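You operate a simulated robot arm through the tools that you are given. There is no shell and no other tool.

You are at the controls of a simulated robot arm. One attempt, no reset.

JOB
Serve three sweets in the pink dish and cover it with the dome.
Fine: rest the dome on the wide sideboard top meanwhile; stand the dish under the spout to fill it; it goes back in the middle of the round stand, nothing else under the dome; the other sweets stay in the dispenser. Set down upright: glass dome.

Only the result counts: the job must be done as asked and must still hold three seconds after the hand-in. Knocking over, shifting, dropping, spilling or breaking anything else fails it. A push-on lid holds only when it is set on centred and level and pressed home; a screw cap is set on level and turned clockwise until tight.

ROBOT AND FRAMES
A 7-joint arm with a two-finger parallel gripper, fixed in place. Base frame: the origin is at the foot of the arm, x ahead of it, y to its left, z up; the work surface is at about z = 70. Units: cm, degrees, N and s.
With the tool pointing down near the work surface it reaches from about 28 to 68 cm from the base axis. Its first joint turns from -66.0 to 66.0 degrees. Payload 1.57 kg.
Tool frame: the origin (TCP) lies between the finger pads and is the grasp point; the fingertips stand 3 cm ahead of it; z points along the fingers, y is the line along which they close. Largest opening 11 cm; finger width 2.4, thickness 1.2; the body of the gripper, 4.8 by 11.2 cm, starts 7.8 cm behind the TCP.
Orientation is that of the tool frame in the base frame, as a unit quaternion [w, x, y, z]. With the fingers straight down and closing along the base's y, the tool's x points along the base's -x, its y along +y and its z along -z.

CONTROLS
- The arm moves only by the tool move_arm. Its argument "steps" is a list of rows, each a list of 7 numbers: the turn, a rotation vector about the tool's x, y, z in degrees, then the shift along the tool's x, y, z in cm, then the closure in counts, from 0 (fully open) to 255 (shut). In form: [[ax, ay, az, x, y, z, gripper], ...]. A call has 1 to 20 rows; each row is the pose to reach, as a shift and turn from the pose commanded when the call began, along the tool's axes at that moment. Rows are played at 5 a second. More than 5 cm and 8.6 degrees between two rows, or a gripper value outside its range, and nothing of the call is played. Where a pose cannot be reached the arm comes as near as it can. A force on the tool above 90 N (or 10 N above the force at the start of the call, whichever is more), or a blocked arm, ends the call early, and 0.2 s more pass. Each finger travels about 10.8 cm/s and halts on what it meets, pressing with about 26 N; the grip force reading is that of the motor and also rises with nothing between the fingers. The clock runs only during rows and for 0.2 s after the last one: add rows that repeat a pose to give the fingers time. The reply holds the time, the measured pose of the TCP, the force on the tool along the base axes, the opening and the grip force, in the units named above and with some noise, with the torque about the TCP (base axes, N m) and any sound that the robot's microphone picked up.
- Cameras (640 x 400 px; columns grow to the right, rows downward): "scene" is fixed at [14.09, -38.72, 138.68]; the picture's right is [0.92, -0.39, 0.00], its down [-0.28, -0.66, -0.70] and it looks along [0.27, 0.64, -0.72] (base axes); focal length 235 px, centre (320, 200). "wrist" rides on the gripper at [7, 1.6, -14.1] in the tool frame; the picture's right is [-0.23, 0.97, 0.00], its down [-0.85, -0.20, -0.48] and it looks along [-0.47, -0.11, 0.88] (tool axes); focal length 222 px, centre (320, 200).
- camera(camera): a new picture of that camera. No time passes.
- locate(camera, pixels): for up to 12 pixels [column, row] of the newest picture of that camera ("zoom" is the newest enlarged one), the place [x, y, z] in the base frame of the surface seen there, good to about 0.2 cm. No time passes.
- close_up(camera, box): a new picture of the part [left, top, right, bottom] of that camera's present view, enlarged. No time passes.
- finish_job(): hands the job in; it is judged then, once.

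Leave the gripper open and the arm clear of the work at the hand-in unless told otherwise.

The tools are called after "Emit:" as name(argument=value, ...) on one line, values as JSON. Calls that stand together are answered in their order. move_arm: Moves the arm, as the interface text tells. Its arguments: {"type":"object","properties":{"steps":{"type":"array"}},"required":["steps"]} The other tools are called the same way: camera (camera) takes a picture; locate (camera, pixels) gives the place of the surface under pixels of a picture; close_up (camera, box) takes an enlarged picture of a part of a camera's view; finish_job () hands the job in.

At the start:

```text
clock: 0.0
position: [45.79, 3.59, 117.01]
orientation: [0.0, 0.0, 1.0, 0.001]
wrist_force: [0.4, 0.3, 0.0]
moment: [-0.02, -0.01, -0.01]
width: 11.0
grip_force: 0.1
```

scene: 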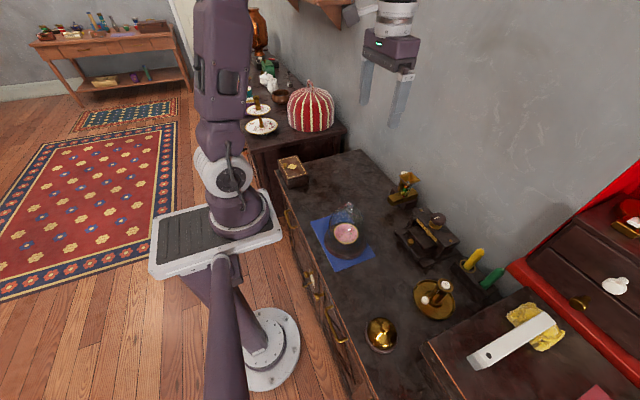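
wrist: 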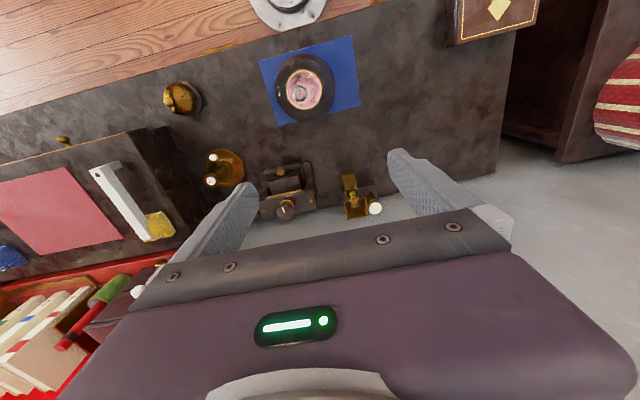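

I see the pink dish under a glass dome on a round stand on a blue cloth (scene about 345,235), and several other items along the sideboard. I'll take enlarged pictures first to identify the dispenser and the dome.

Emit:
close_up(camera="scene", box=[270, 150, 430, 280])

Emit:
close_up(camera="scene", box=[360, 160, 520, 270])

Emit:
close_up(camera="wrist", box=[140, 20, 400, 230])

```text
3.08 times, centred on (350, 215) of scene
```

zoom: 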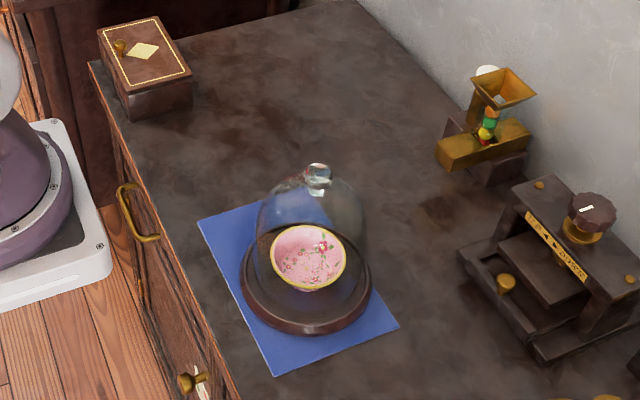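

```text
3.64 times, centred on (440, 215) of scene
```

zoom: 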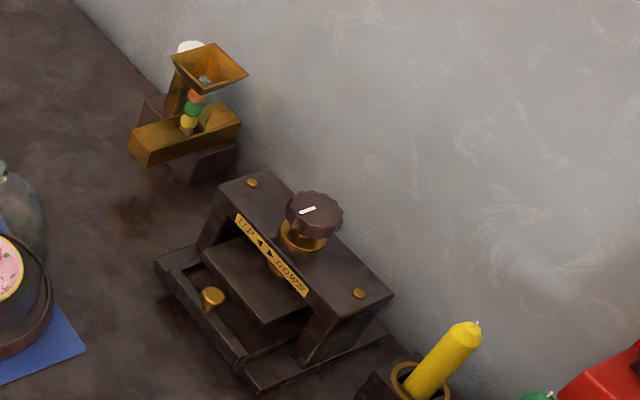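

```text
1.90 times, centred on (270, 125) of wrist
```

zoom: 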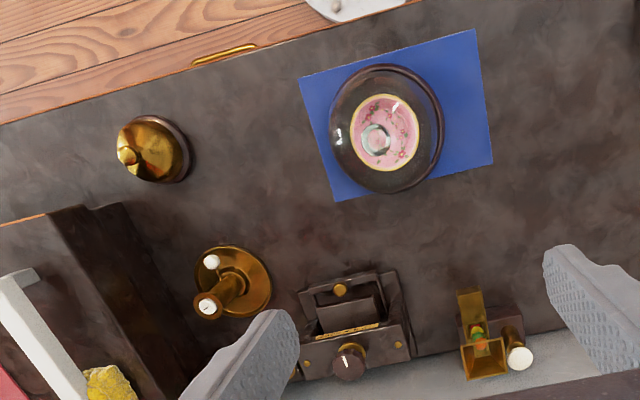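

The dispenser looks like the brass device at scene (405,188): hopper, coloured sweets, a spout and a white knob. I'll enlarge it further and locate the key points.

Emit:
close_up(camera="scene", box=[380, 160, 436, 212])

Emit:
close_up(camera="wrist", box=[325, 160, 395, 225])

Emit:
close_up(camera="scene", box=[310, 195, 385, 275])

```text
7.69 times, centred on (408, 186) of scene
```

zoom: 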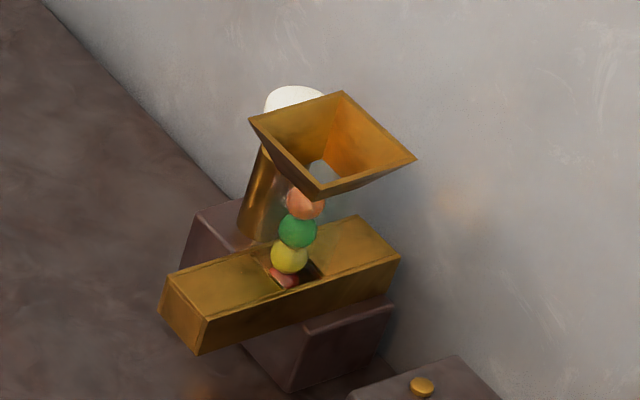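

```text
6.15 times, centred on (360, 192) of wrist
```

zoom: 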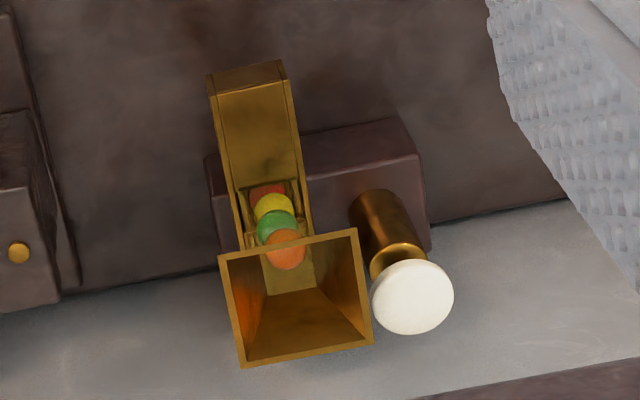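

```text
5.00 times, centred on (348, 235) of scene
```

zoom: 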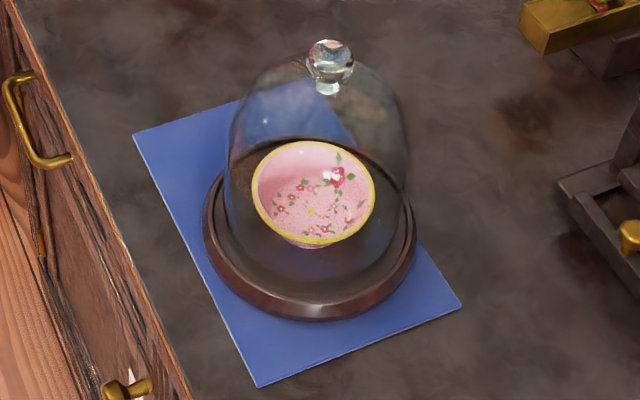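

The newest enlarged picture is the one of the dome. I'll locate the knob, the dish rim, the stand edge and the cloth corners in it.

Emit:
locate(camera="zoom", pixels=[[330, 45], [330, 70], [312, 192], [253, 190], [375, 193], [318, 143], [310, 243], [203, 225], [416, 235], [310, 310], [440, 305], [500, 200]])

Emit:
close_up(camera="wrist", box=[255, 35, 375, 130])

```text
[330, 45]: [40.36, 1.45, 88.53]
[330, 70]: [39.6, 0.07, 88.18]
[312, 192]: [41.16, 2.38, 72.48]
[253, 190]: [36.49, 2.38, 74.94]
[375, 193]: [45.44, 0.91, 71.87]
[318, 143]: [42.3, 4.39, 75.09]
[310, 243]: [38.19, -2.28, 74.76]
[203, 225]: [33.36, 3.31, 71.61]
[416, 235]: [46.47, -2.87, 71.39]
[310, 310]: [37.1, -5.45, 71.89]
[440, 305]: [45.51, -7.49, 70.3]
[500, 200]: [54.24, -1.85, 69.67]
```

```text
4.21 times, centred on (315, 82) of wrist
```

zoom: 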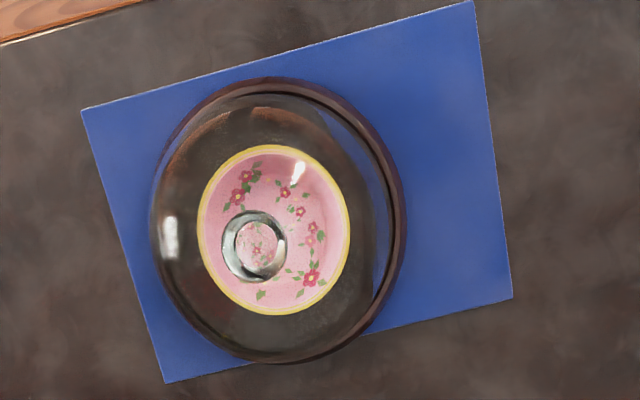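

Now the same points from the wrist side: knob ring around (255,245), dish rim, and stand rim.

Emit:
locate(camera="zoom", pixels=[[225, 245], [285, 245], [254, 213], [254, 280], [254, 246], [198, 232], [350, 232], [274, 147], [274, 314], [405, 215], [285, 358], [265, 82]])

Emit:
locate(camera="wrist", pixels=[[259, 60], [279, 125], [361, 106], [353, 36], [355, 175], [350, 205], [375, 208], [367, 197], [345, 178], [385, 195], [335, 198], [353, 219]])

```text
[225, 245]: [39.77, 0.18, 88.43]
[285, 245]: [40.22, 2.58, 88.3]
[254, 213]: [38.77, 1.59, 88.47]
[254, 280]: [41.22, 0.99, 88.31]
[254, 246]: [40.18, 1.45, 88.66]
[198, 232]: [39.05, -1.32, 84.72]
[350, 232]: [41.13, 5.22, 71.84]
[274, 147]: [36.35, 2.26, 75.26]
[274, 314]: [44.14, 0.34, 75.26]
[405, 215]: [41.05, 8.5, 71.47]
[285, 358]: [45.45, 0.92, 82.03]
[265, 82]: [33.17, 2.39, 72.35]
```

```text
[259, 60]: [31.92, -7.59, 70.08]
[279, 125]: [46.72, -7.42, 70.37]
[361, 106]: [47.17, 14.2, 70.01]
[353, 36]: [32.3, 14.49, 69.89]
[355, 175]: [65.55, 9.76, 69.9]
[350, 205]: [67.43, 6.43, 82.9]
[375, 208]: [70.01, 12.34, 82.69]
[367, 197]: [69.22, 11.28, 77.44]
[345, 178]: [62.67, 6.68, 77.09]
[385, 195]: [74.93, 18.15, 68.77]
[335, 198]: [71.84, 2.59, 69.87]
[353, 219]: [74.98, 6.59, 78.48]
```

The dome knob is centred at about (40.0, 1.4), z 88.5. The dish rim spans x 36.4–44.1, centred near (40.2, 1.4), at z 75.2. The dispenser front end is near x 62.7, z 77. I'll move the arm above and in front of the dispenser so the wrist camera can view it closely.

Emit:
move_arm(steps=[[0, 0, 0, -1.5, 0.8, 3, 0], [0, 0, 0, -3, 1.6, 6, 0], [0, 0, 0, -4.5, 2.4, 9, 0], [0, 0, 0, -6, 3.2, 12, 0], [0, 0, 0, -7.5, 4, 15, 0], [0, 0, 0, -9, 4.8, 18, 0], [0, 0, 0, -10.5, 5.6, 21, 0], [0, 0, 0, -12, 6.3, 24, 0]])

Emit:
camera(camera="wrist")

```text
clock: 1.8
position: [57.74, 9.64, 93.01]
orientation: [0.0, 0.0, 1.0, 0.0]
wrist_force: [-0.6, 0.2, 0.0]
moment: [0.01, 0.03, 0.0]
width: 10.97
grip_force: 0.0
```

```text
taken
```

wrist: 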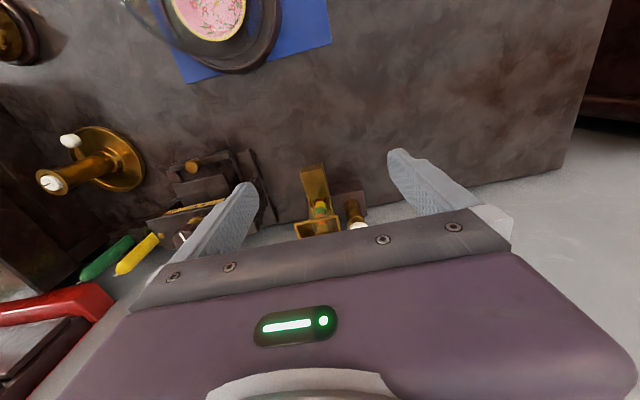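

I'll enlarge the dispenser around (325,205) in this wrist view.

Emit:
close_up(camera="wrist", box=[285, 155, 385, 240])

```text
4.71 times, centred on (335, 198) of wrist
```

zoom: 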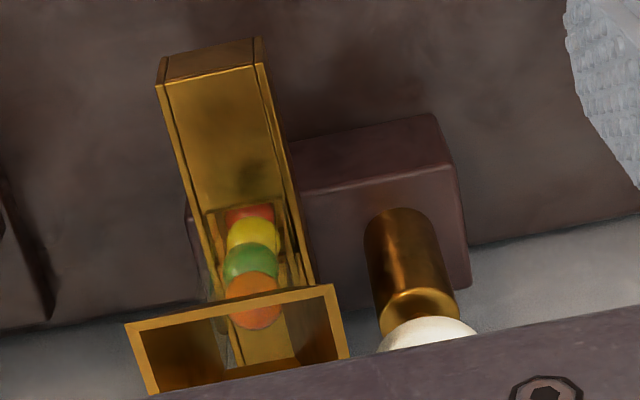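

I'll locate the corners of the brass channel, dark block, hopper, and the plunger.

Emit:
locate(camera="zoom", pixels=[[160, 84], [262, 66], [168, 56], [258, 42], [215, 75], [250, 205], [205, 212], [125, 325], [330, 287], [435, 118], [300, 150], [395, 215]])

Emit:
locate(camera="zoom", pixels=[[248, 213], [252, 232], [250, 260], [250, 295], [420, 290], [425, 335], [470, 280], [405, 160], [210, 60], [312, 280], [155, 393], [345, 355]])

```text
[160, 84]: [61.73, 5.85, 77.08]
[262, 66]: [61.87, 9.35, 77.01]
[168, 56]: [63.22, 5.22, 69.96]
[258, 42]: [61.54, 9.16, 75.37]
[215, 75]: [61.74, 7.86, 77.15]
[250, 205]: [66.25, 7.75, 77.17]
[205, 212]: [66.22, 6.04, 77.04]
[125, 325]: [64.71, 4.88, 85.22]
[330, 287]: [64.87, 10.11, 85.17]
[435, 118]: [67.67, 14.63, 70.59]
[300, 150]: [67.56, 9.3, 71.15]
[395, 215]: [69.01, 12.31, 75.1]
```

```text
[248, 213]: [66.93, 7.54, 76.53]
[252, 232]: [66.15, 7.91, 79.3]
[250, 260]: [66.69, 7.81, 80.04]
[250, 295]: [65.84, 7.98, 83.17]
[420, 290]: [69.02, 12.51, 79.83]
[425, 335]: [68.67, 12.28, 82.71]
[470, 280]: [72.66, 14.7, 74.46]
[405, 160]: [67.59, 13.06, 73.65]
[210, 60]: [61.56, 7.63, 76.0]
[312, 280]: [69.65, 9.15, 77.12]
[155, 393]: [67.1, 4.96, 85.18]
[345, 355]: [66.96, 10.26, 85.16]
```

The channel spans x 61.6 to about 72 and y 5.8–9.4, with its top at z 77.1. It overhangs a dark block whose front is at x 67.5. The sweets stack stands at about (66.7, 7.8), and the plunger with the white cap is at about (69.5, 12.4), z 83. I still need to see where the sweets come out. First I'll map the free sideboard area and the box on the left with the scene camera.

Emit:
camera(camera="scene")

Emit:
locate(camera="scene", pixels=[[300, 160], [285, 162], [308, 175], [298, 186], [330, 170], [357, 155], [345, 190], [375, 190], [385, 215], [300, 215], [320, 260], [390, 280]])

```text
taken
```

scene: 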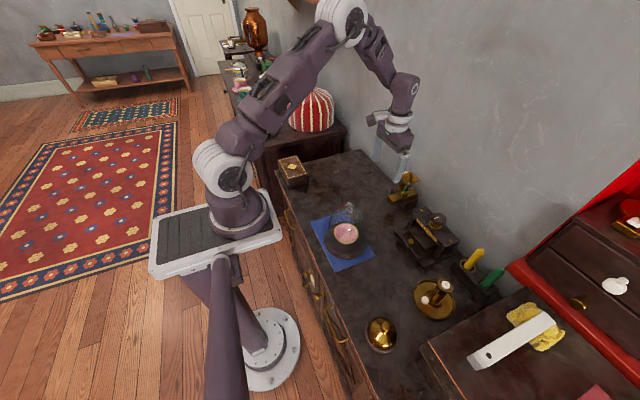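

```text
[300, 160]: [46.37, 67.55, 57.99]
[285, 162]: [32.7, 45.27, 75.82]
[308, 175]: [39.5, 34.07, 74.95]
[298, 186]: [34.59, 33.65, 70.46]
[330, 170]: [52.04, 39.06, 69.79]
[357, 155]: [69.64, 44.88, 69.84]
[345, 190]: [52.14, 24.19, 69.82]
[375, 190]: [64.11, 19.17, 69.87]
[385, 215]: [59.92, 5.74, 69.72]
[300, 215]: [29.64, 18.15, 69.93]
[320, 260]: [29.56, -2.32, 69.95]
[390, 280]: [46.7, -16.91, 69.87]
```

The sideboard runs from x 29.5 to about 72. The left side, y 15–32, is clear, and a box stands at y 34–45. The dome can rest around (46, 25). I'll enlarge the knob to measure it before grasping.

Emit:
close_up(camera="scene", box=[328, 198, 368, 226])

Emit:
locate(camera="zoom", pixels=[[315, 60], [315, 90], [315, 110], [315, 130], [315, 150], [315, 170], [315, 190], [290, 90], [345, 90], [315, 210], [260, 180], [390, 180]])

```text
14.29 times, centred on (348, 212) of scene
```

zoom: 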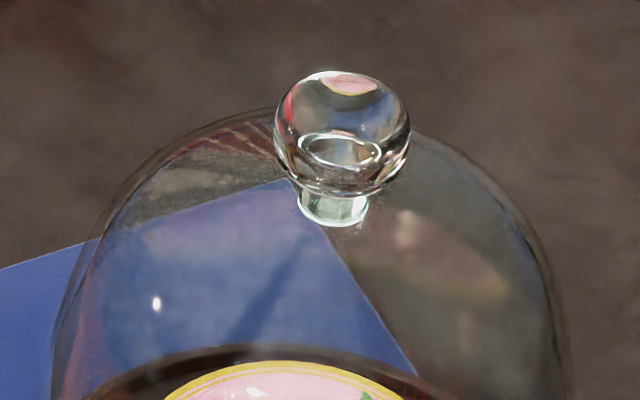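

```text
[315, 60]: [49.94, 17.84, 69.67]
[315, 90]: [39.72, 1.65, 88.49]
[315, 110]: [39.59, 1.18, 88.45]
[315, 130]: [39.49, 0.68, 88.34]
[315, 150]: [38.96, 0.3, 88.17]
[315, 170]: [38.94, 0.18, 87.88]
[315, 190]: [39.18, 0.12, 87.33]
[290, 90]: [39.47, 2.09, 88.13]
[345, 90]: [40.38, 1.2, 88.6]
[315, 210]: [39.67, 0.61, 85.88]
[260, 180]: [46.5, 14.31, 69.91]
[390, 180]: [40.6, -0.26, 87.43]
```

The knob is a glass disc about 2.8 cm across, centred at (40.0, 1.35), z 86.6–88.6, on a short neck. The dome top is at about z 85.6. I'll move above the knob at z 97 and check alignment.

Emit:
move_arm(steps=[[0, 0, 0, 0, 0, -4, 0], [0, 0, 0, 3, -1.4, -4, 0], [0, 0, 0, 6, -2.9, -4, 0], [0, 0, 0, 9, -4.3, -4, 0], [0, 0, 0, 12, -5.8, -4, 0], [0, 0, 0, 15, -7.2, -4, 0], [0, 0, 0, 17.75, -8.4, -4, 0], [0, 0, 0, 17.75, -8.4, -4, 0], [0, 0, 0, 17.75, -8.4, -4, 0]])

Emit:
camera(camera="wrist")

```text
clock: 3.8
position: [39.82, 1.21, 97.01]
orientation: [0.0, 0.001, 1.0, 0.0]
wrist_force: [-0.5, 0.1, -0.7]
moment: [-0.02, 0.02, 0.02]
width: 10.98
grip_force: 0.0
```

```text
taken
```

wrist: 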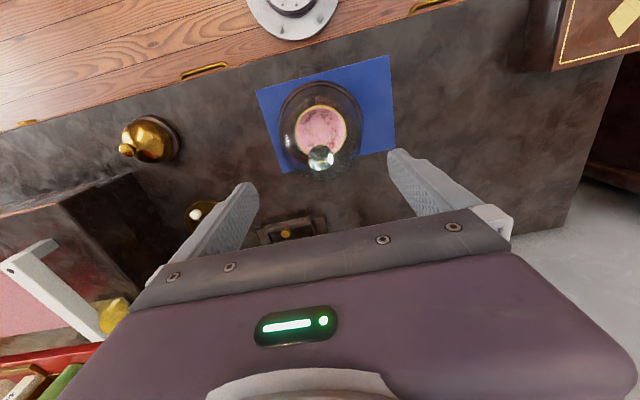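

The knob appears at (321,157). I'll zoom in and locate its rim to confirm its centre.

Emit:
close_up(camera="wrist", box=[300, 140, 342, 176])

Emit:
locate(camera="wrist", pixels=[[309, 157], [321, 157], [333, 157], [321, 147], [321, 167], [321, 152], [315, 157], [327, 157], [321, 162]])

```text
11.11 times, centred on (321, 158) of wrist
```

zoom: 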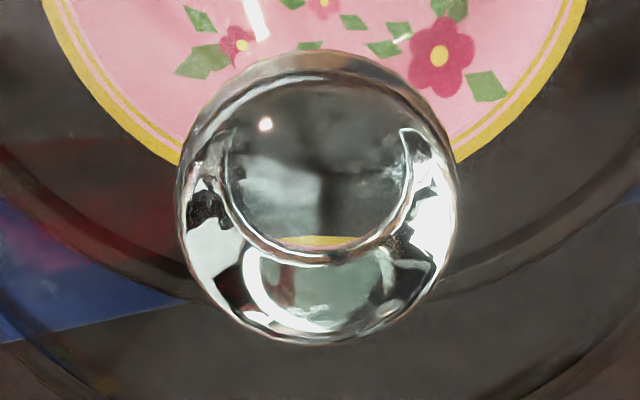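

```text
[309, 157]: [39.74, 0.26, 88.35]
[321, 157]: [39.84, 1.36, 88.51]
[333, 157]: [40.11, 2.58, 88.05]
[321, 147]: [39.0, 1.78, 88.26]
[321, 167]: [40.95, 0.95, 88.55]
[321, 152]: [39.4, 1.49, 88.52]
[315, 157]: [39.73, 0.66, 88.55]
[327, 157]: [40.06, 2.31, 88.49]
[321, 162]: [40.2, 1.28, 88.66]
```

The knob centre is (40.0, 1.4), and the TCP lines up with it within noise. I'll lower to z 88.9, so the fingertips reach about 85.9, staying open and then closing gently.

Emit:
move_arm(steps=[[0, 0, 0, 0, 0, 2.5, 0], [0, 0, 0, 0, 0, 5, 0], [0, 0, 0, 0, 0, 7, 0], [0, 0, 0, 0, 0, 8.1, 0], [0, 0, 0, 0, 0, 8.1, 0], [0, 0, 0, 0, 0, 8.1, 0]])

Emit:
camera(camera="wrist")

Emit:
close_up(camera="scene", box=[300, 180, 390, 260])

```text
clock: 5.2
position: [39.97, 1.19, 89.02]
orientation: [0.0, 0.001, 1.0, 0.0]
wrist_force: [-0.1, 0.1, -0.2]
moment: [0.04, -0.01, 0.0]
width: 11.01
grip_force: 0.0
```

```text
taken
```

wrist: 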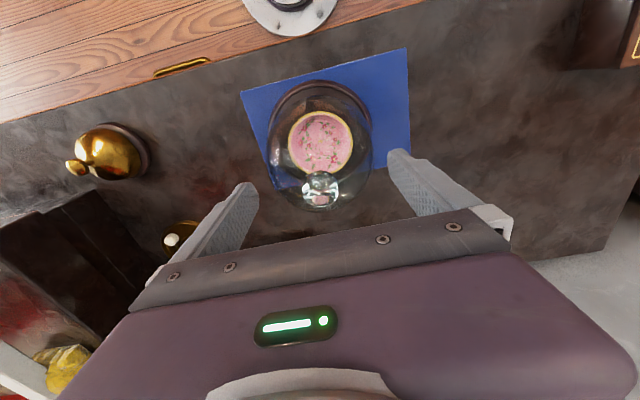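

```text
5.00 times, centred on (345, 220) of scene
```

zoom: 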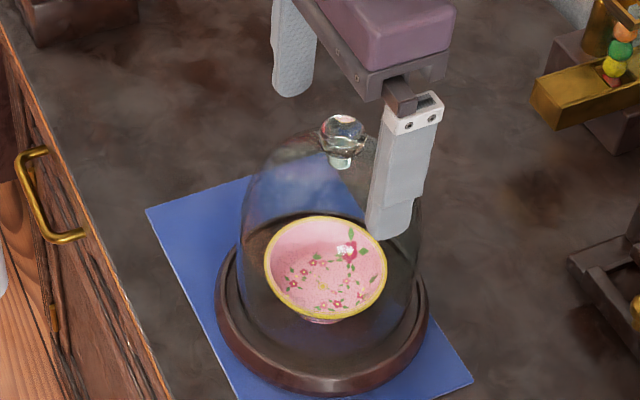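

The knob sits centred between the fingers (column 321). I'll close in stages to hold the knob.

Emit:
move_arm(steps=[[0, 0, 0, 0, 0, 0, 120], [0, 0, 0, 0, 0, 0, 160], [0, 0, 0, 0, 0, 0, 175], [0, 0, 0, 0, 0, 0, 185], [0, 0, 0, 0, 0, 0, 195], [0, 0, 0, 0, 0, 0, 215], [0, 0, 0, 0, 0, 0, 255], [0, 0, 0, 0, 0, 0, 255], [0, 0, 0, 0, 0, 0, 255]])

Emit:
close_up(camera="scene", box=[300, 180, 390, 260])

```text
clock: 7.2
position: [39.92, 1.16, 89.07]
orientation: [0.0, 0.001, 1.0, -0.001]
wrist_force: [-0.4, -2.5, 2.5]
moment: [-0.08, 0.0, 0.03]
width: 2.74
grip_force: 26.8
```

```text
5.00 times, centred on (345, 220) of scene
```

zoom: 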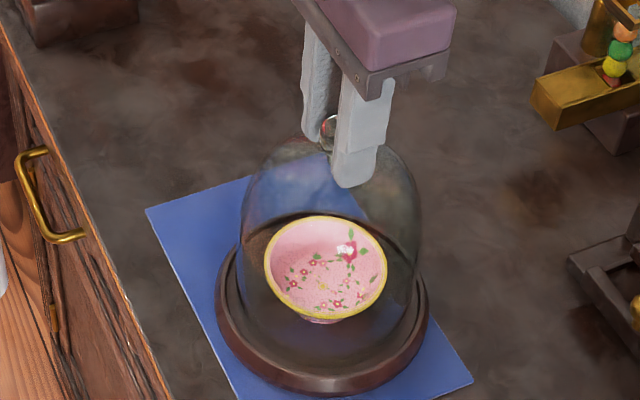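

Holding the knob, width 2.74. I'll lift slowly and straight up, 1 cm first and then to 7 cm.

Emit:
move_arm(steps=[[0, 0, 0, 0, 0, -0.3, 255], [0, 0, 0, 0, 0, -0.7, 255], [0, 0, 0, 0, 0, -1.2, 255], [0, 0, 0, 0, 0, -2, 255], [0, 0, 0, 0, 0, -3, 255], [0, 0, 0, 0, 0, -4, 255], [0, 0, 0, 0, 0, -5, 255], [0, 0, 0, 0, 0, -6, 255], [0, 0, 0, 0, 0, -7, 255], [0, 0, 0, 0, 0, -7, 255]])

Emit:
close_up(camera="scene", box=[290, 150, 410, 270])

Emit:
camera(camera="wrist")

```text
clock: 9.4
position: [40.06, 1.36, 95.78]
orientation: [0.0, 0.001, 1.0, 0.0]
wrist_force: [0.2, 0.1, -3.0]
moment: [0.0, 0.0, -0.01]
width: 2.74
grip_force: 25.7
```

```text
3.33 times, centred on (350, 210) of scene
```

zoom: 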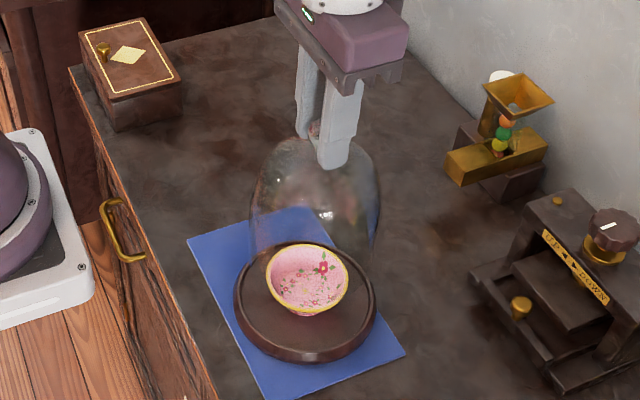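

```text
taken
```

wrist: 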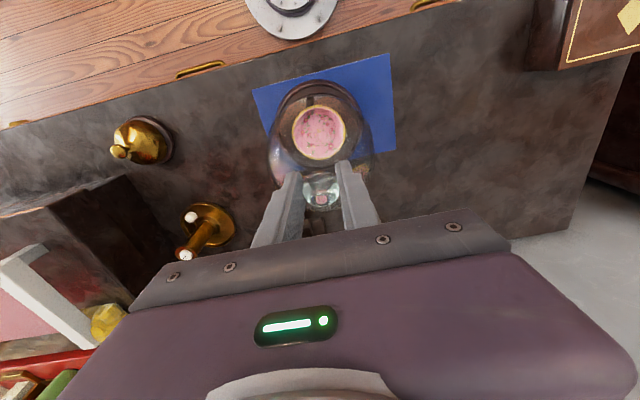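

The dome is lifted clean, weighs about 3 N, and hangs straight. The dish and stand are undisturbed. I'll carry it to about (44, 25) at this height.

Emit:
move_arm(steps=[[0, 0, 0, -0.3, 1, 0, 255], [0, 0, 0, -0.6, 2.8, 0, 255], [0, 0, 0, -1, 5, 0, 255], [0, 0, 0, -1.4, 7.2, 0, 255], [0, 0, 0, -1.8, 9.4, 0, 255], [0, 0, 0, -2.2, 11.6, 0, 255], [0, 0, 0, -2.6, 13.8, 0, 255], [0, 0, 0, -3, 16, 0, 255], [0, 0, 0, -3.4, 18.2, 0, 255], [0, 0, 0, -3.7, 20.4, 0, 255], [0, 0, 0, -4, 22.4, 0, 255], [0, 0, 0, -4, 23.6, 0, 255], [0, 0, 0, -4, 23.6, 0, 255], [0, 0, 0, -4, 23.6, 0, 255]])

Emit:
camera(camera="scene")

```text
clock: 12.4
position: [44.08, 25.05, 95.95]
orientation: [0.0, -0.001, 1.0, -0.001]
wrist_force: [0.3, 0.4, -3.7]
moment: [-0.02, 0.03, 0.03]
width: 2.75
grip_force: 25.8
```

```text
taken
```

scene: 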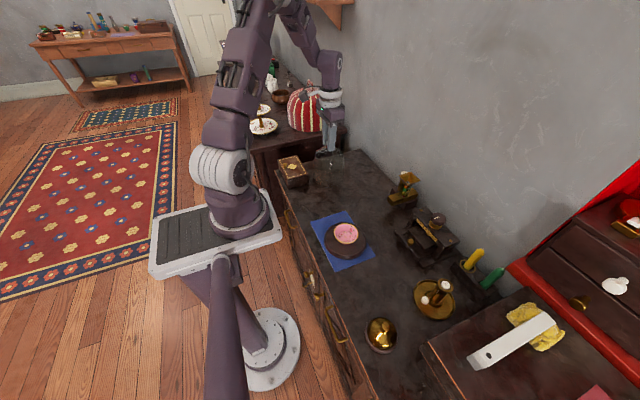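

The dome is over clear wood at (44, 25). I'll lower it, fast at first, then in small steps while watching the force.

Emit:
move_arm(steps=[[0, 0, 0, 0, 0, 1.5, 255], [0, 0, 0, 0, 0, 3, 255], [0, 0, 0, 0, 0, 4.5, 255], [0, 0, 0, 0, 0, 6, 255], [0, 0, 0, 0, 0, 7, 255], [0, 0, 0, 0, 0, 7.5, 255], [0, 0, 0, 0, 0, 7.8, 255], [0, 0, 0, 0, 0, 7.8, 255]])

Emit:
close_up(camera="scene", box=[290, 130, 380, 205])

```text
clock: 14.2
position: [43.9, 25.02, 88.14]
orientation: [0.0, 0.0, 1.0, 0.0]
wrist_force: [0.5, 0.4, -3.3]
moment: [0.01, 0.01, 0.01]
width: 2.78
grip_force: 26.4
```

```text
5.33 times, centred on (335, 168) of scene
```

zoom: 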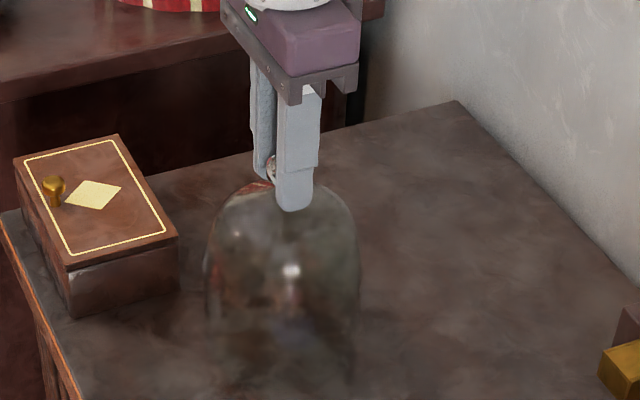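

Still hanging, −3.3 N at z 88.1. I'll continue down in 0.15 cm steps.

Emit:
move_arm(steps=[[0, 0, 0, 0, 0, 0.15, 255], [0, 0, 0, 0, 0, 0.3, 255], [0, 0, 0, 0, 0, 0.45, 255], [0, 0, 0, 0, 0, 0.6, 255], [0, 0, 0, 0, 0, 0.7, 255], [0, 0, 0, 0, 0, 0.7, 255]])

```text
clock: 15.6
position: [43.87, 25.12, 87.34]
orientation: [0.0, -0.001, 1.0, 0.0]
wrist_force: [0.0, -0.2, -2.9]
moment: [0.05, 0.03, 0.01]
width: 2.76
grip_force: 26.1
```

Still no contact (−2.9 N at z 87.3). I'll continue in small steps.

Emit:
move_arm(steps=[[0, 0, 0, 0, 0, 0.1, 255], [0, 0, 0, 0, 0, 0.2, 255], [0, 0, 0, 0, 0, 0.3, 255], [0, 0, 0, 0, 0, 0.3, 255]])

```text
clock: 16.6
position: [43.87, 25.13, 87.13]
orientation: [0.0, 0.0, 1.0, 0.0]
wrist_force: [0.2, 0.9, -2.4]
moment: [0.0, -0.03, 0.0]
width: 2.75
grip_force: 25.5
```

Emit:
move_arm(steps=[[0, 0, 0, 0, 0, 0.1, 255], [0, 0, 0, 0, 0, 0.2, 255], [0, 0, 0, 0, 0, 0.2, 255]])

```text
clock: 17.4
position: [43.99, 25.16, 86.96]
orientation: [0.002, 0.0, 1.0, 0.001]
wrist_force: [-1.7, 6.0, 17.0]
moment: [0.09, -0.04, 0.05]
width: 2.76
grip_force: 26.2
```

Contact: +17 N at z 87.0, so the dome is standing on the sideboard. I'll relieve the press by 0.12 cm, open the fingers gradually, then rise.

Emit:
move_arm(steps=[[0, 0, 0, 0, 0, -0.08, 255], [0, 0, 0, 0, 0, -0.12, 255], [0, 0, 0, 0, 0, -0.12, 255]])

```text
clock: 18.2
position: [43.88, 25.02, 86.86]
orientation: [0.0, 0.001, 1.0, -0.001]
wrist_force: [1.6, -0.4, -0.4]
moment: [-0.09, -0.38, -0.05]
width: 2.74
grip_force: 25.8
```

Force is near zero, so the dome carries its own weight. Opening the fingers now.

Emit:
move_arm(steps=[[0, 0, 0, 0, 0, 0, 188], [0, 0, 0, 0, 0, 0, 180], [0, 0, 0, 0, 0, 0, 160], [0, 0, 0, 0, 0, 0, 100], [0, 0, 0, 0, 0, 0, 0], [0, 0, 0, 0, 0, 0, 0]])

Emit:
close_up(camera="scene", box=[290, 130, 380, 205])

```text
clock: 19.6
position: [43.95, 25.12, 86.94]
orientation: [0.0, 0.0, 1.0, -0.001]
wrist_force: [-0.5, -0.2, 0.6]
moment: [-0.01, 0.0, 0.03]
width: 11.0
grip_force: 0.0
```

```text
5.33 times, centred on (335, 168) of scene
```

zoom: 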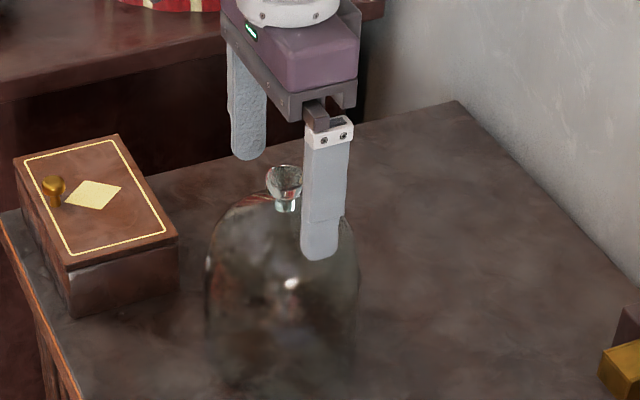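

The dome stands free and upright. I'll rise straight up 13 cm, then move right toward (50, 7.6, 100).

Emit:
move_arm(steps=[[0, 0, 0, 0, 0, -2, 0], [0, 0, 0, 0, 0, -5, 0], [0, 0, 0, 0, 0, -9, 0], [0, 0, 0, 0, 0, -13, 0], [0, 0, 0, -1.5, -4, -13, 0], [0, 0, 0, -3, -8, -13, 0], [0, 0, 0, -4.5, -12, -13, 0], [0, 0, 0, -6, -16, -13, 0], [0, 0, 0, -6, -17.4, -13, 0], [0, 0, 0, -6, -17.4, -13, 0]])

Emit:
camera(camera="wrist")

Emit:
locate(camera="scene", pixels=[[396, 234], [424, 267], [440, 250], [415, 243], [445, 240], [420, 215], [457, 240], [427, 222]])

```text
clock: 21.8
position: [50.13, 7.65, 99.89]
orientation: [0.0, 0.001, 1.0, 0.0]
wrist_force: [0.1, 0.5, 0.2]
moment: [0.01, -0.04, 0.02]
width: 11.02
grip_force: 0.0
```

```text
taken
```

wrist: 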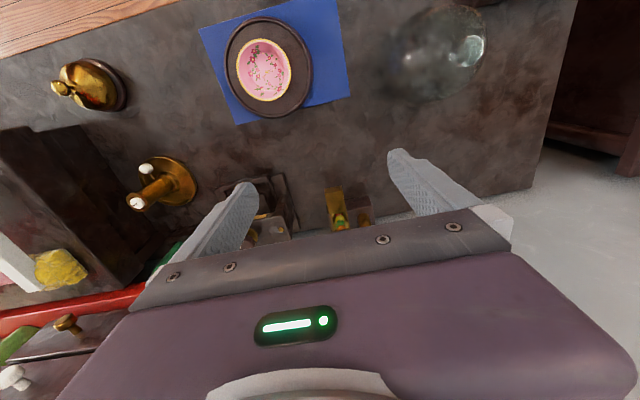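

```text
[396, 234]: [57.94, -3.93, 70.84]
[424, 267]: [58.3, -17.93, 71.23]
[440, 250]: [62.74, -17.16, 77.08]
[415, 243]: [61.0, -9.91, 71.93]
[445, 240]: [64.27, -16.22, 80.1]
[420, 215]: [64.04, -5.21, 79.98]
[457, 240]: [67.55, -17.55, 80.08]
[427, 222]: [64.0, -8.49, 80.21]
```

Now with the dome off, I'll measure the stand and dish accurately by zooming around (265,65).

Emit:
close_up(camera="wrist", box=[215, 10, 320, 125])

```text
3.48 times, centred on (268, 68) of wrist
```

zoom: 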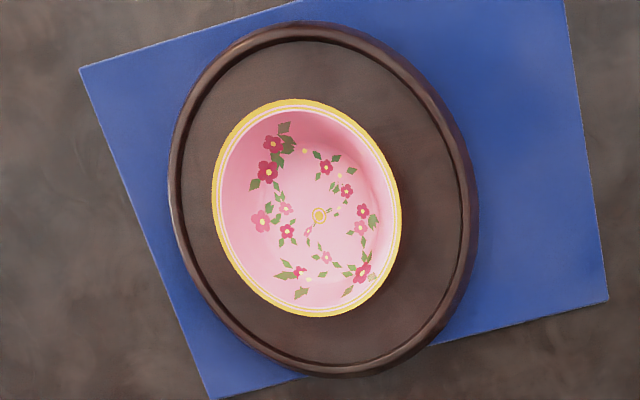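

I'll locate the stand edge, its top surface, the dish rim and the dish bottom.

Emit:
locate(camera="zoom", pixels=[[176, 170], [472, 215], [297, 28], [342, 370], [217, 190], [397, 225], [285, 103], [325, 313], [320, 215], [420, 120], [230, 290], [205, 100]])

Emit:
locate(camera="zoom", pixels=[[190, 160], [462, 220], [300, 42], [340, 358], [245, 140], [375, 160], [250, 270], [380, 280], [310, 150], [320, 270], [270, 200], [360, 220]])

```text
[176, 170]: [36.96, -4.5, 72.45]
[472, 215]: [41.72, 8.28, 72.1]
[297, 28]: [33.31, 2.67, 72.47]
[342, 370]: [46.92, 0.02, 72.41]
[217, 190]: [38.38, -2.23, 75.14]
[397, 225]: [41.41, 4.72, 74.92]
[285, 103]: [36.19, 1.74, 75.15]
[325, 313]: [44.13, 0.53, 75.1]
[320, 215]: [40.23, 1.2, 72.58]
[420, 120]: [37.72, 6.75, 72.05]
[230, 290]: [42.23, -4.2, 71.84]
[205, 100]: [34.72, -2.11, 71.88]
```

```text
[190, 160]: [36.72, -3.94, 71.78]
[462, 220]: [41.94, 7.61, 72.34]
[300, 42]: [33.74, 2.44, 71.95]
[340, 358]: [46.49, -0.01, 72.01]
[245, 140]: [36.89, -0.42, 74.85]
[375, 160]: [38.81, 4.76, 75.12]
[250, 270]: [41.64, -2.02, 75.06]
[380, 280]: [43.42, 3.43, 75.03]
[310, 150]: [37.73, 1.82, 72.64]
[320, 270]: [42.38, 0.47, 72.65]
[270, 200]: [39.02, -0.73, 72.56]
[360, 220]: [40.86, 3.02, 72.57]
```

The stand is centred at about (40.17, 1.57), outer radius 6.9, lip top z 72.45 and inner surface z 71.85. The dish is centred at about (40.15, 1.4), rim radius 3.95, rim z 75.1. Now I'll tilt the tool forward 40° and descend part-way so the wrist camera can look at the front of the dispenser from low down.

Emit:
move_arm(steps=[[0, -8, 0, 0, 0.3, 2.5, 0], [0, -16, 0, 0, 0.6, 5, 0], [0, -24, 0, 0, 0.9, 8, 0], [0, -32, 0, 0, 1.2, 11, 0], [0, -40, 0, 0, 1.5, 14, 0], [0, -40, 0, 0, 1.5, 14, 0]])

Emit:
camera(camera="wrist")

Emit:
camera(camera="scene")

```text
clock: 23.2
position: [50.23, 9.56, 85.97]
orientation: [0.342, 0.0, 0.94, -0.001]
wrist_force: [-1.0, -0.1, -0.3]
moment: [-0.02, 0.01, -0.01]
width: 10.99
grip_force: 0.1
```

```text
taken
```

wrist: 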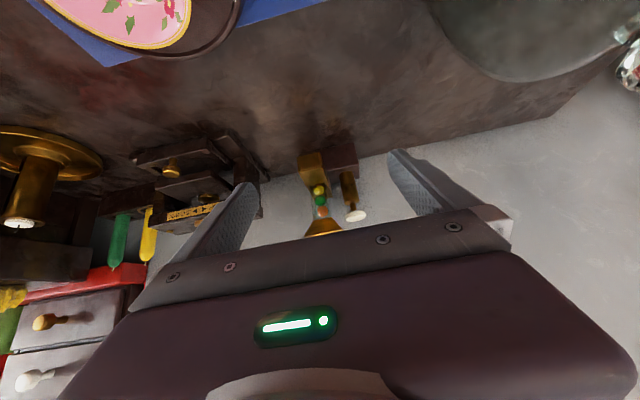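

```text
taken
```

scene: 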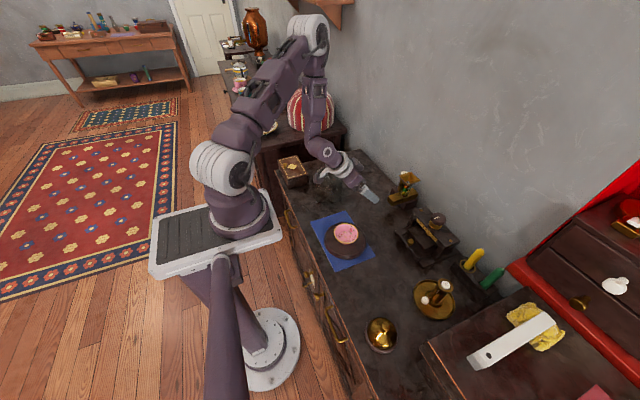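

The tilt worked. I'll zoom into the dispenser at (325,190).

Emit:
close_up(camera="wrist", box=[285, 140, 375, 242])

```text
3.92 times, centred on (330, 191) of wrist
```

zoom: 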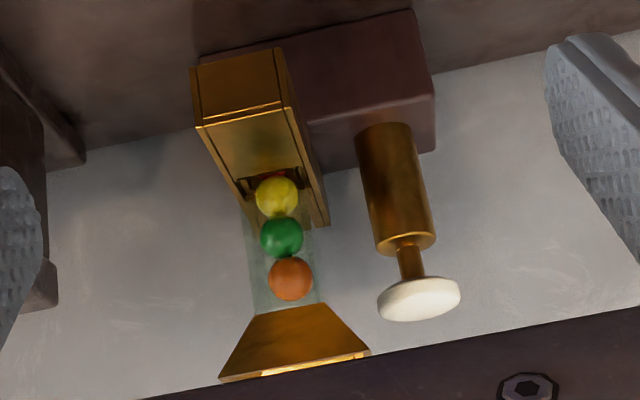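

I see the stack in a glass tube: red in the slot, then yellow, green and orange, with the plunger rod and white cap beside it. I'll tilt to 60° and go lower, left of the stand, for a near-horizontal look at the spout and the gap under it.

Emit:
move_arm(steps=[[0, -5, 0, 1.3, 0.4, 2.4, 0], [0, -10, 0, 2.6, 0.8, 4.7, 0], [0, -15, 0, 3.9, 1.2, 7.0, 0], [0, -20, 0, 5.2, 1.6, 9.3, 0], [0, -20, 0, 5.2, 1.6, 9.3, 0]])

Emit:
camera(camera="wrist")

Emit:
camera(camera="scene")

```text
clock: 24.4
position: [52.0, 10.83, 75.39]
orientation: [0.5, 0.001, 0.866, -0.001]
wrist_force: [-0.6, 0.7, 0.1]
moment: [0.01, -0.02, 0.0]
width: 11.02
grip_force: 0.1
```

```text
taken
```

wrist: 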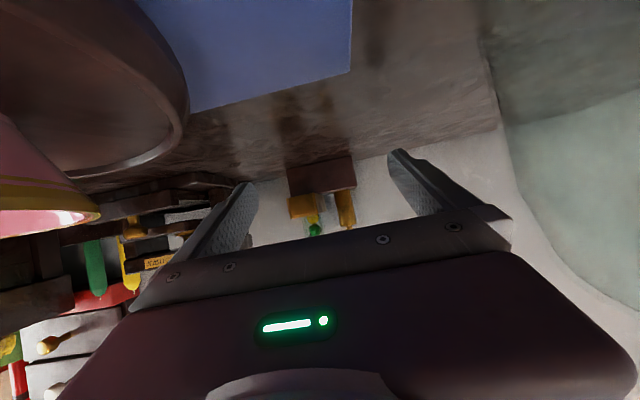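

```text
taken
```

scene: 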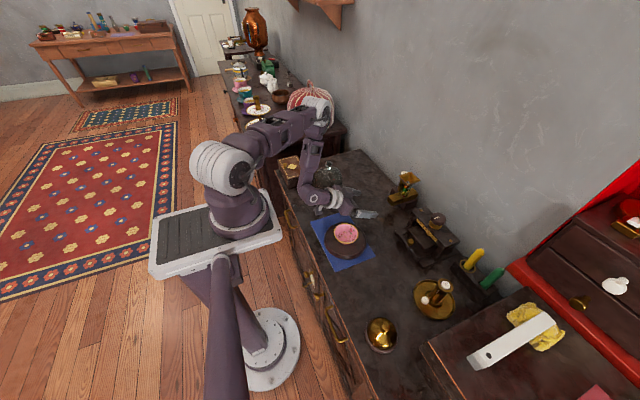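

I'll zoom in on the dispenser at (320,195), which appears upside down in this view.

Emit:
close_up(camera="wrist", box=[270, 145, 375, 240])

Emit:
locate(camera="zoom", pixels=[[130, 215], [170, 215], [130, 250], [130, 300], [240, 215], [200, 230], [210, 290], [330, 250], [130, 180], [300, 130], [110, 230], [250, 245]])

```text
4.21 times, centred on (322, 192) of wrist
```

zoom: 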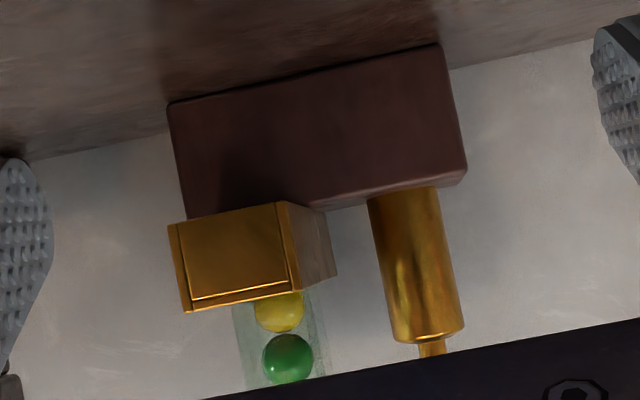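

```text
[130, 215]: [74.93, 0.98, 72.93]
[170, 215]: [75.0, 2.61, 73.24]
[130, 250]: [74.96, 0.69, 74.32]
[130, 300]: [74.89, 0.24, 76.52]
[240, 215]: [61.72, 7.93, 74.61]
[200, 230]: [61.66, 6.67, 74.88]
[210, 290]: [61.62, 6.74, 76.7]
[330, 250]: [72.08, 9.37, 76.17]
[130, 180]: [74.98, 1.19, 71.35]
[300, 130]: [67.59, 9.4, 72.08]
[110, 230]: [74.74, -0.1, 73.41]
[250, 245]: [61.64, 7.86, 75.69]
```

The front end of the brass channel is at x 61.6, z 74.3–77.1, with its underside about 4.5 cm above the wood. I want to peek at the underside for the drop hole, so I'll tilt further to about 75° and move a little closer, staying off the table.

Emit:
move_arm(steps=[[0, -7.5, 0, -0.9, 0.15, 1.8, 0], [0, -15, 0, -1.83, 0.3, 3.56, 0], [0, -15, 0, -1.83, 0.3, 3.56, 0]])

Emit:
camera(camera="wrist")

Emit:
close_up(camera="wrist", box=[250, 130, 380, 250])

```text
clock: 25.1
position: [55.77, 11.09, 75.52]
orientation: [0.608, 0.001, 0.794, -0.001]
wrist_force: [-18.0, -3.4, 40.5]
moment: [0.44, 7.99, 0.68]
width: 10.99
grip_force: 0.1
stopped in row 3: the force on the tool passed its limit at 106 N (the readings are from after the stop); the commanded pose is now the measured one
```

```text
taken
```

wrist: 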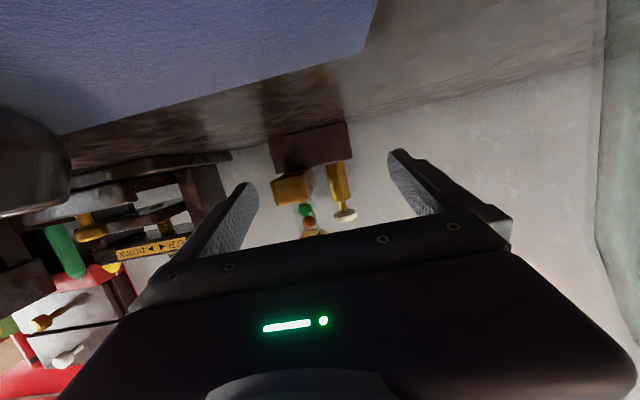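

```text
3.33 times, centred on (315, 190) of wrist
```

zoom: 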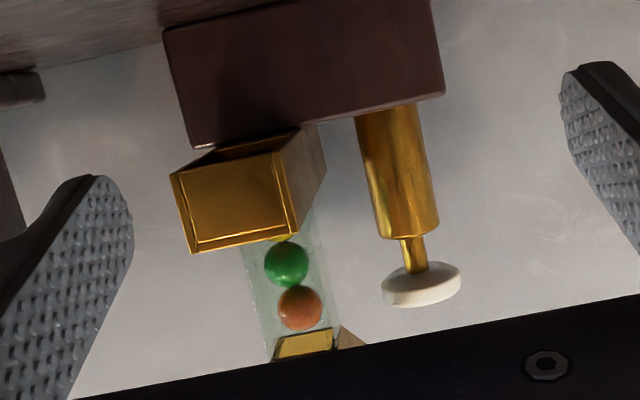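

The tool touched something with the low camera side, most likely the wood below. Before backing off (no time passes), I'll take a close look at the underside, then lift away at once.

Emit:
close_up(camera="wrist", box=[275, 160, 325, 210])

Emit:
close_up(camera="scene", box=[290, 170, 430, 280])

```text
8.00 times, centred on (300, 185) of wrist
```

zoom: 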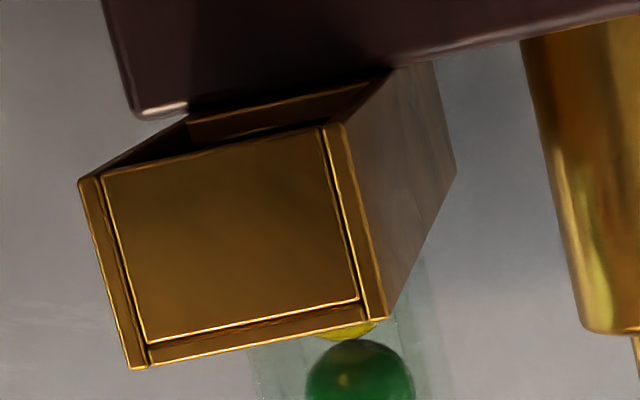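

```text
3.64 times, centred on (360, 225) of scene
```

zoom: 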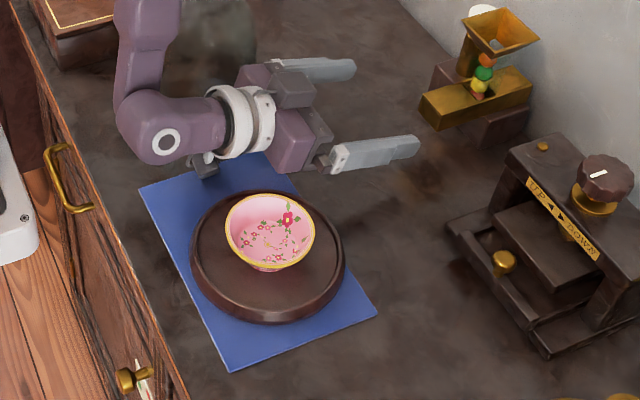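

The underside of the overhang is open behind the front plate, so sweets drop out of the bottom between x 62 and about 67. A dish centred near x 63, y 7.6 will catch them. Now I lift straight up off the contact and then reduce the tilt.

Emit:
move_arm(steps=[[0, 0, 0, -1, 0, -0.27, 0], [0, 0, 0, -2.9, 0, -0.78, 0], [0, 0, 0, -5.8, 0, -1.55, 0], [0, 7, 0, -8.7, 0, -2.3, 0], [0, 14, 0, -10.6, 0, -2.85, 0], [0, 21, 0, -10.6, 0, -2.85, 0], [0, 28, 0, -10.6, 0, -2.85, 0], [0, 35, 0, -10.6, 0, -2.85, 0], [0, 35, 0, -10.6, 0, -2.85, 0]])

Emit:
camera(camera="wrist")

Emit:
close_up(camera="scene", box=[290, 150, 430, 280])

```text
clock: 27.1
position: [55.83, 11.1, 86.44]
orientation: [0.341, 0.001, 0.94, -0.001]
wrist_force: [0.2, 0.1, -0.1]
moment: [0.01, -0.01, -0.03]
width: 11.01
grip_force: 0.1
```

```text
taken
```

wrist: 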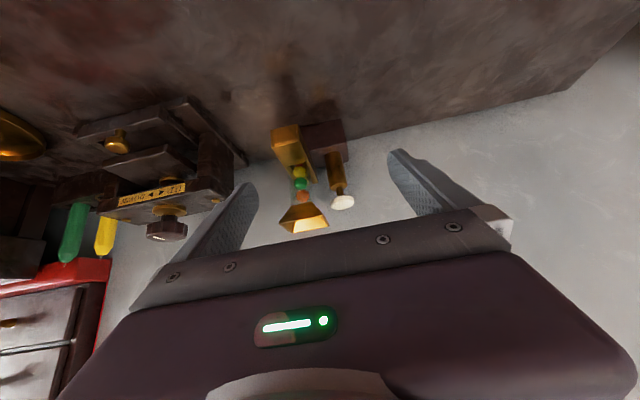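

```text
3.08 times, centred on (360, 215) of scene
```

zoom: 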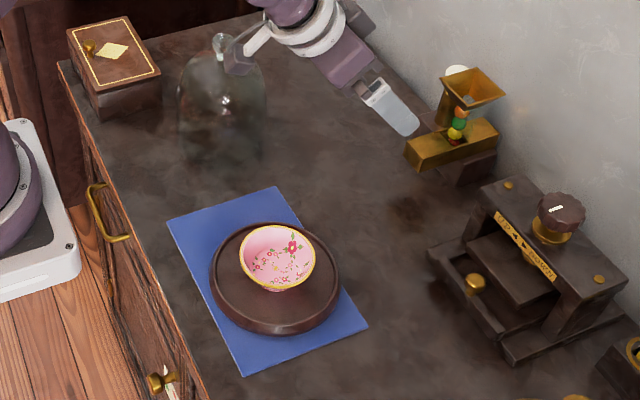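

Force is back to zero. The cloth corners match their original pixel positions, and the dish and stand look unchanged. I'll use this view to measure the tube, hopper, plunger cap and block more precisely.

Emit:
close_up(camera="wrist", box=[255, 115, 365, 240])

Emit:
close_up(camera="scene", box=[380, 160, 436, 212])

Emit:
locate(camera="zoom", pixels=[[295, 98], [250, 120], [340, 92], [415, 160], [318, 195], [270, 270], [210, 350], [165, 280], [290, 258], [297, 235], [305, 205], [350, 330]])

```text
3.20 times, centred on (310, 178) of wrist
```

zoom: 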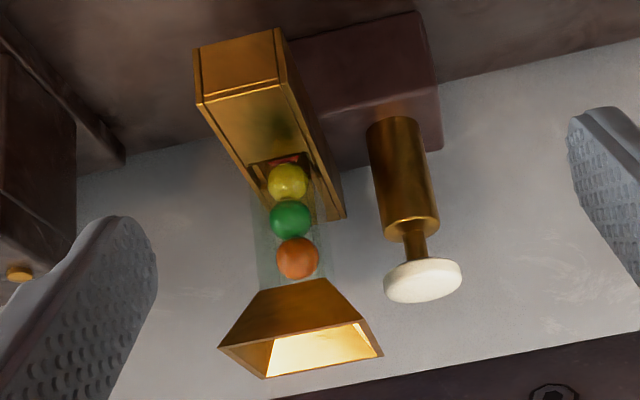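

```text
7.69 times, centred on (408, 186) of scene
```

zoom: 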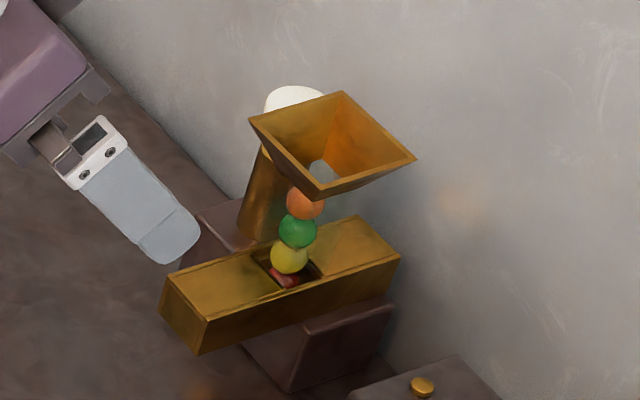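

```text
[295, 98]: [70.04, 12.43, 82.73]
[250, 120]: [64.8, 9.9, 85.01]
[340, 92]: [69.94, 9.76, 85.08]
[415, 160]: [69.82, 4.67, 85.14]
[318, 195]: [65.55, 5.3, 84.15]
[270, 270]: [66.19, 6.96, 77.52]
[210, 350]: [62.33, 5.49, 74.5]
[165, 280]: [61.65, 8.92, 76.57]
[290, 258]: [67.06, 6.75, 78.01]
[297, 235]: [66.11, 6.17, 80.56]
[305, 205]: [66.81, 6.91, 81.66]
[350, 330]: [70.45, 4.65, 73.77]
```

Emit:
locate(camera="wrist", pixels=[[342, 203], [331, 204.5], [353.5, 201], [342, 198], [342, 208.5], [345, 207], [338, 185], [336, 170], [330, 160], [346, 160], [310, 165], [287, 140]])

Emit:
close_up(camera="wrist", box=[320, 180, 365, 220])

```text
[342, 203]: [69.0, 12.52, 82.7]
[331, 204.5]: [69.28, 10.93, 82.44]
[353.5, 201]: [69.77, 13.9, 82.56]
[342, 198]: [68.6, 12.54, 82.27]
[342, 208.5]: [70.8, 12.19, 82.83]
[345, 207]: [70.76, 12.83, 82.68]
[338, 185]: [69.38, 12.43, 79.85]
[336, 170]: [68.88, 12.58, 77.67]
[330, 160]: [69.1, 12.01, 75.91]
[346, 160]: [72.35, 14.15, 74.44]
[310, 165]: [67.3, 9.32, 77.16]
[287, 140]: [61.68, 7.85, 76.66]
```

```text
10.00 times, centred on (342, 200) of wrist
```

zoom: 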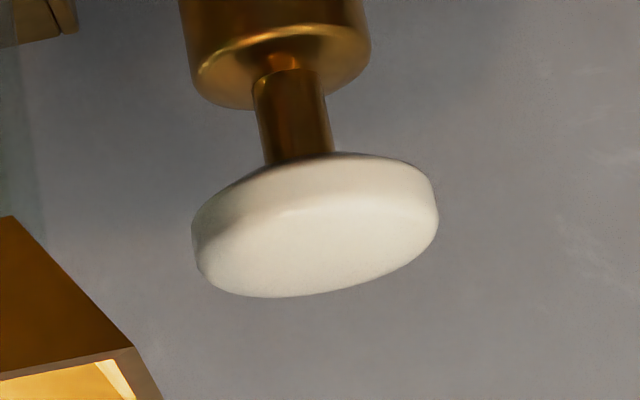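

The plunger cap is centred at (69.9, 12.4), top z 82.8, with about 1.7 cm of visible rod for its stroke. Next is the dish. I'll move to above it at z 84 with the tool tilted 20° forward, a tilt that lets the hand clear the hopper later.

Emit:
move_arm(steps=[[0, 3, 0, 2, -1.4, -1.2, 0], [0, 6, 0, 4, -2.8, -2.4, 0], [0, 9, 0, 6, -4.2, -3.6, 0], [0, 12, 0, 8, -5.6, -4.8, 0], [0, 15, 0, 10, -7, -6, 0], [0, 18, 0, 12, -8.4, -7.2, 0], [0, 20, 0, 13.76, -9.69, -8.28, 0], [0, 20, 0, 13.76, -9.69, -8.28, 0], [0, 20, 0, 13.76, -9.69, -8.28, 0]])

Emit:
camera(camera="wrist")

Emit:
camera(camera="scene")

```text
clock: 29.1
position: [40.24, 1.36, 84.2]
orientation: [0.172, 0.002, 0.985, 0.0]
wrist_force: [-0.6, -0.5, 0.9]
moment: [-0.01, 0.02, 0.0]
width: 11.0
grip_force: 0.2
```

```text
taken
```

wrist: 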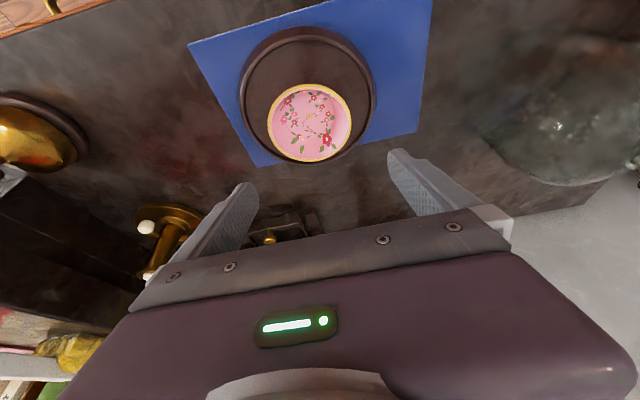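

```text
taken
```

scene: 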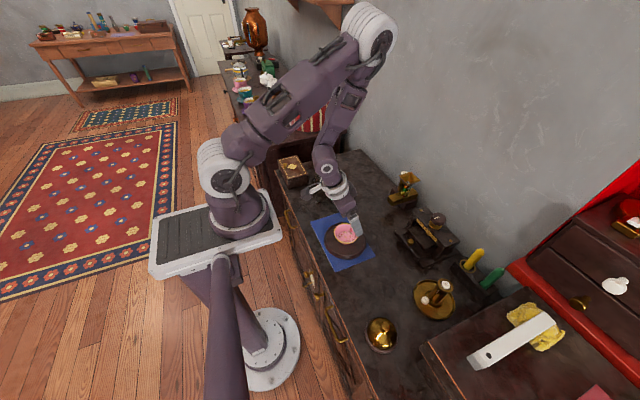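

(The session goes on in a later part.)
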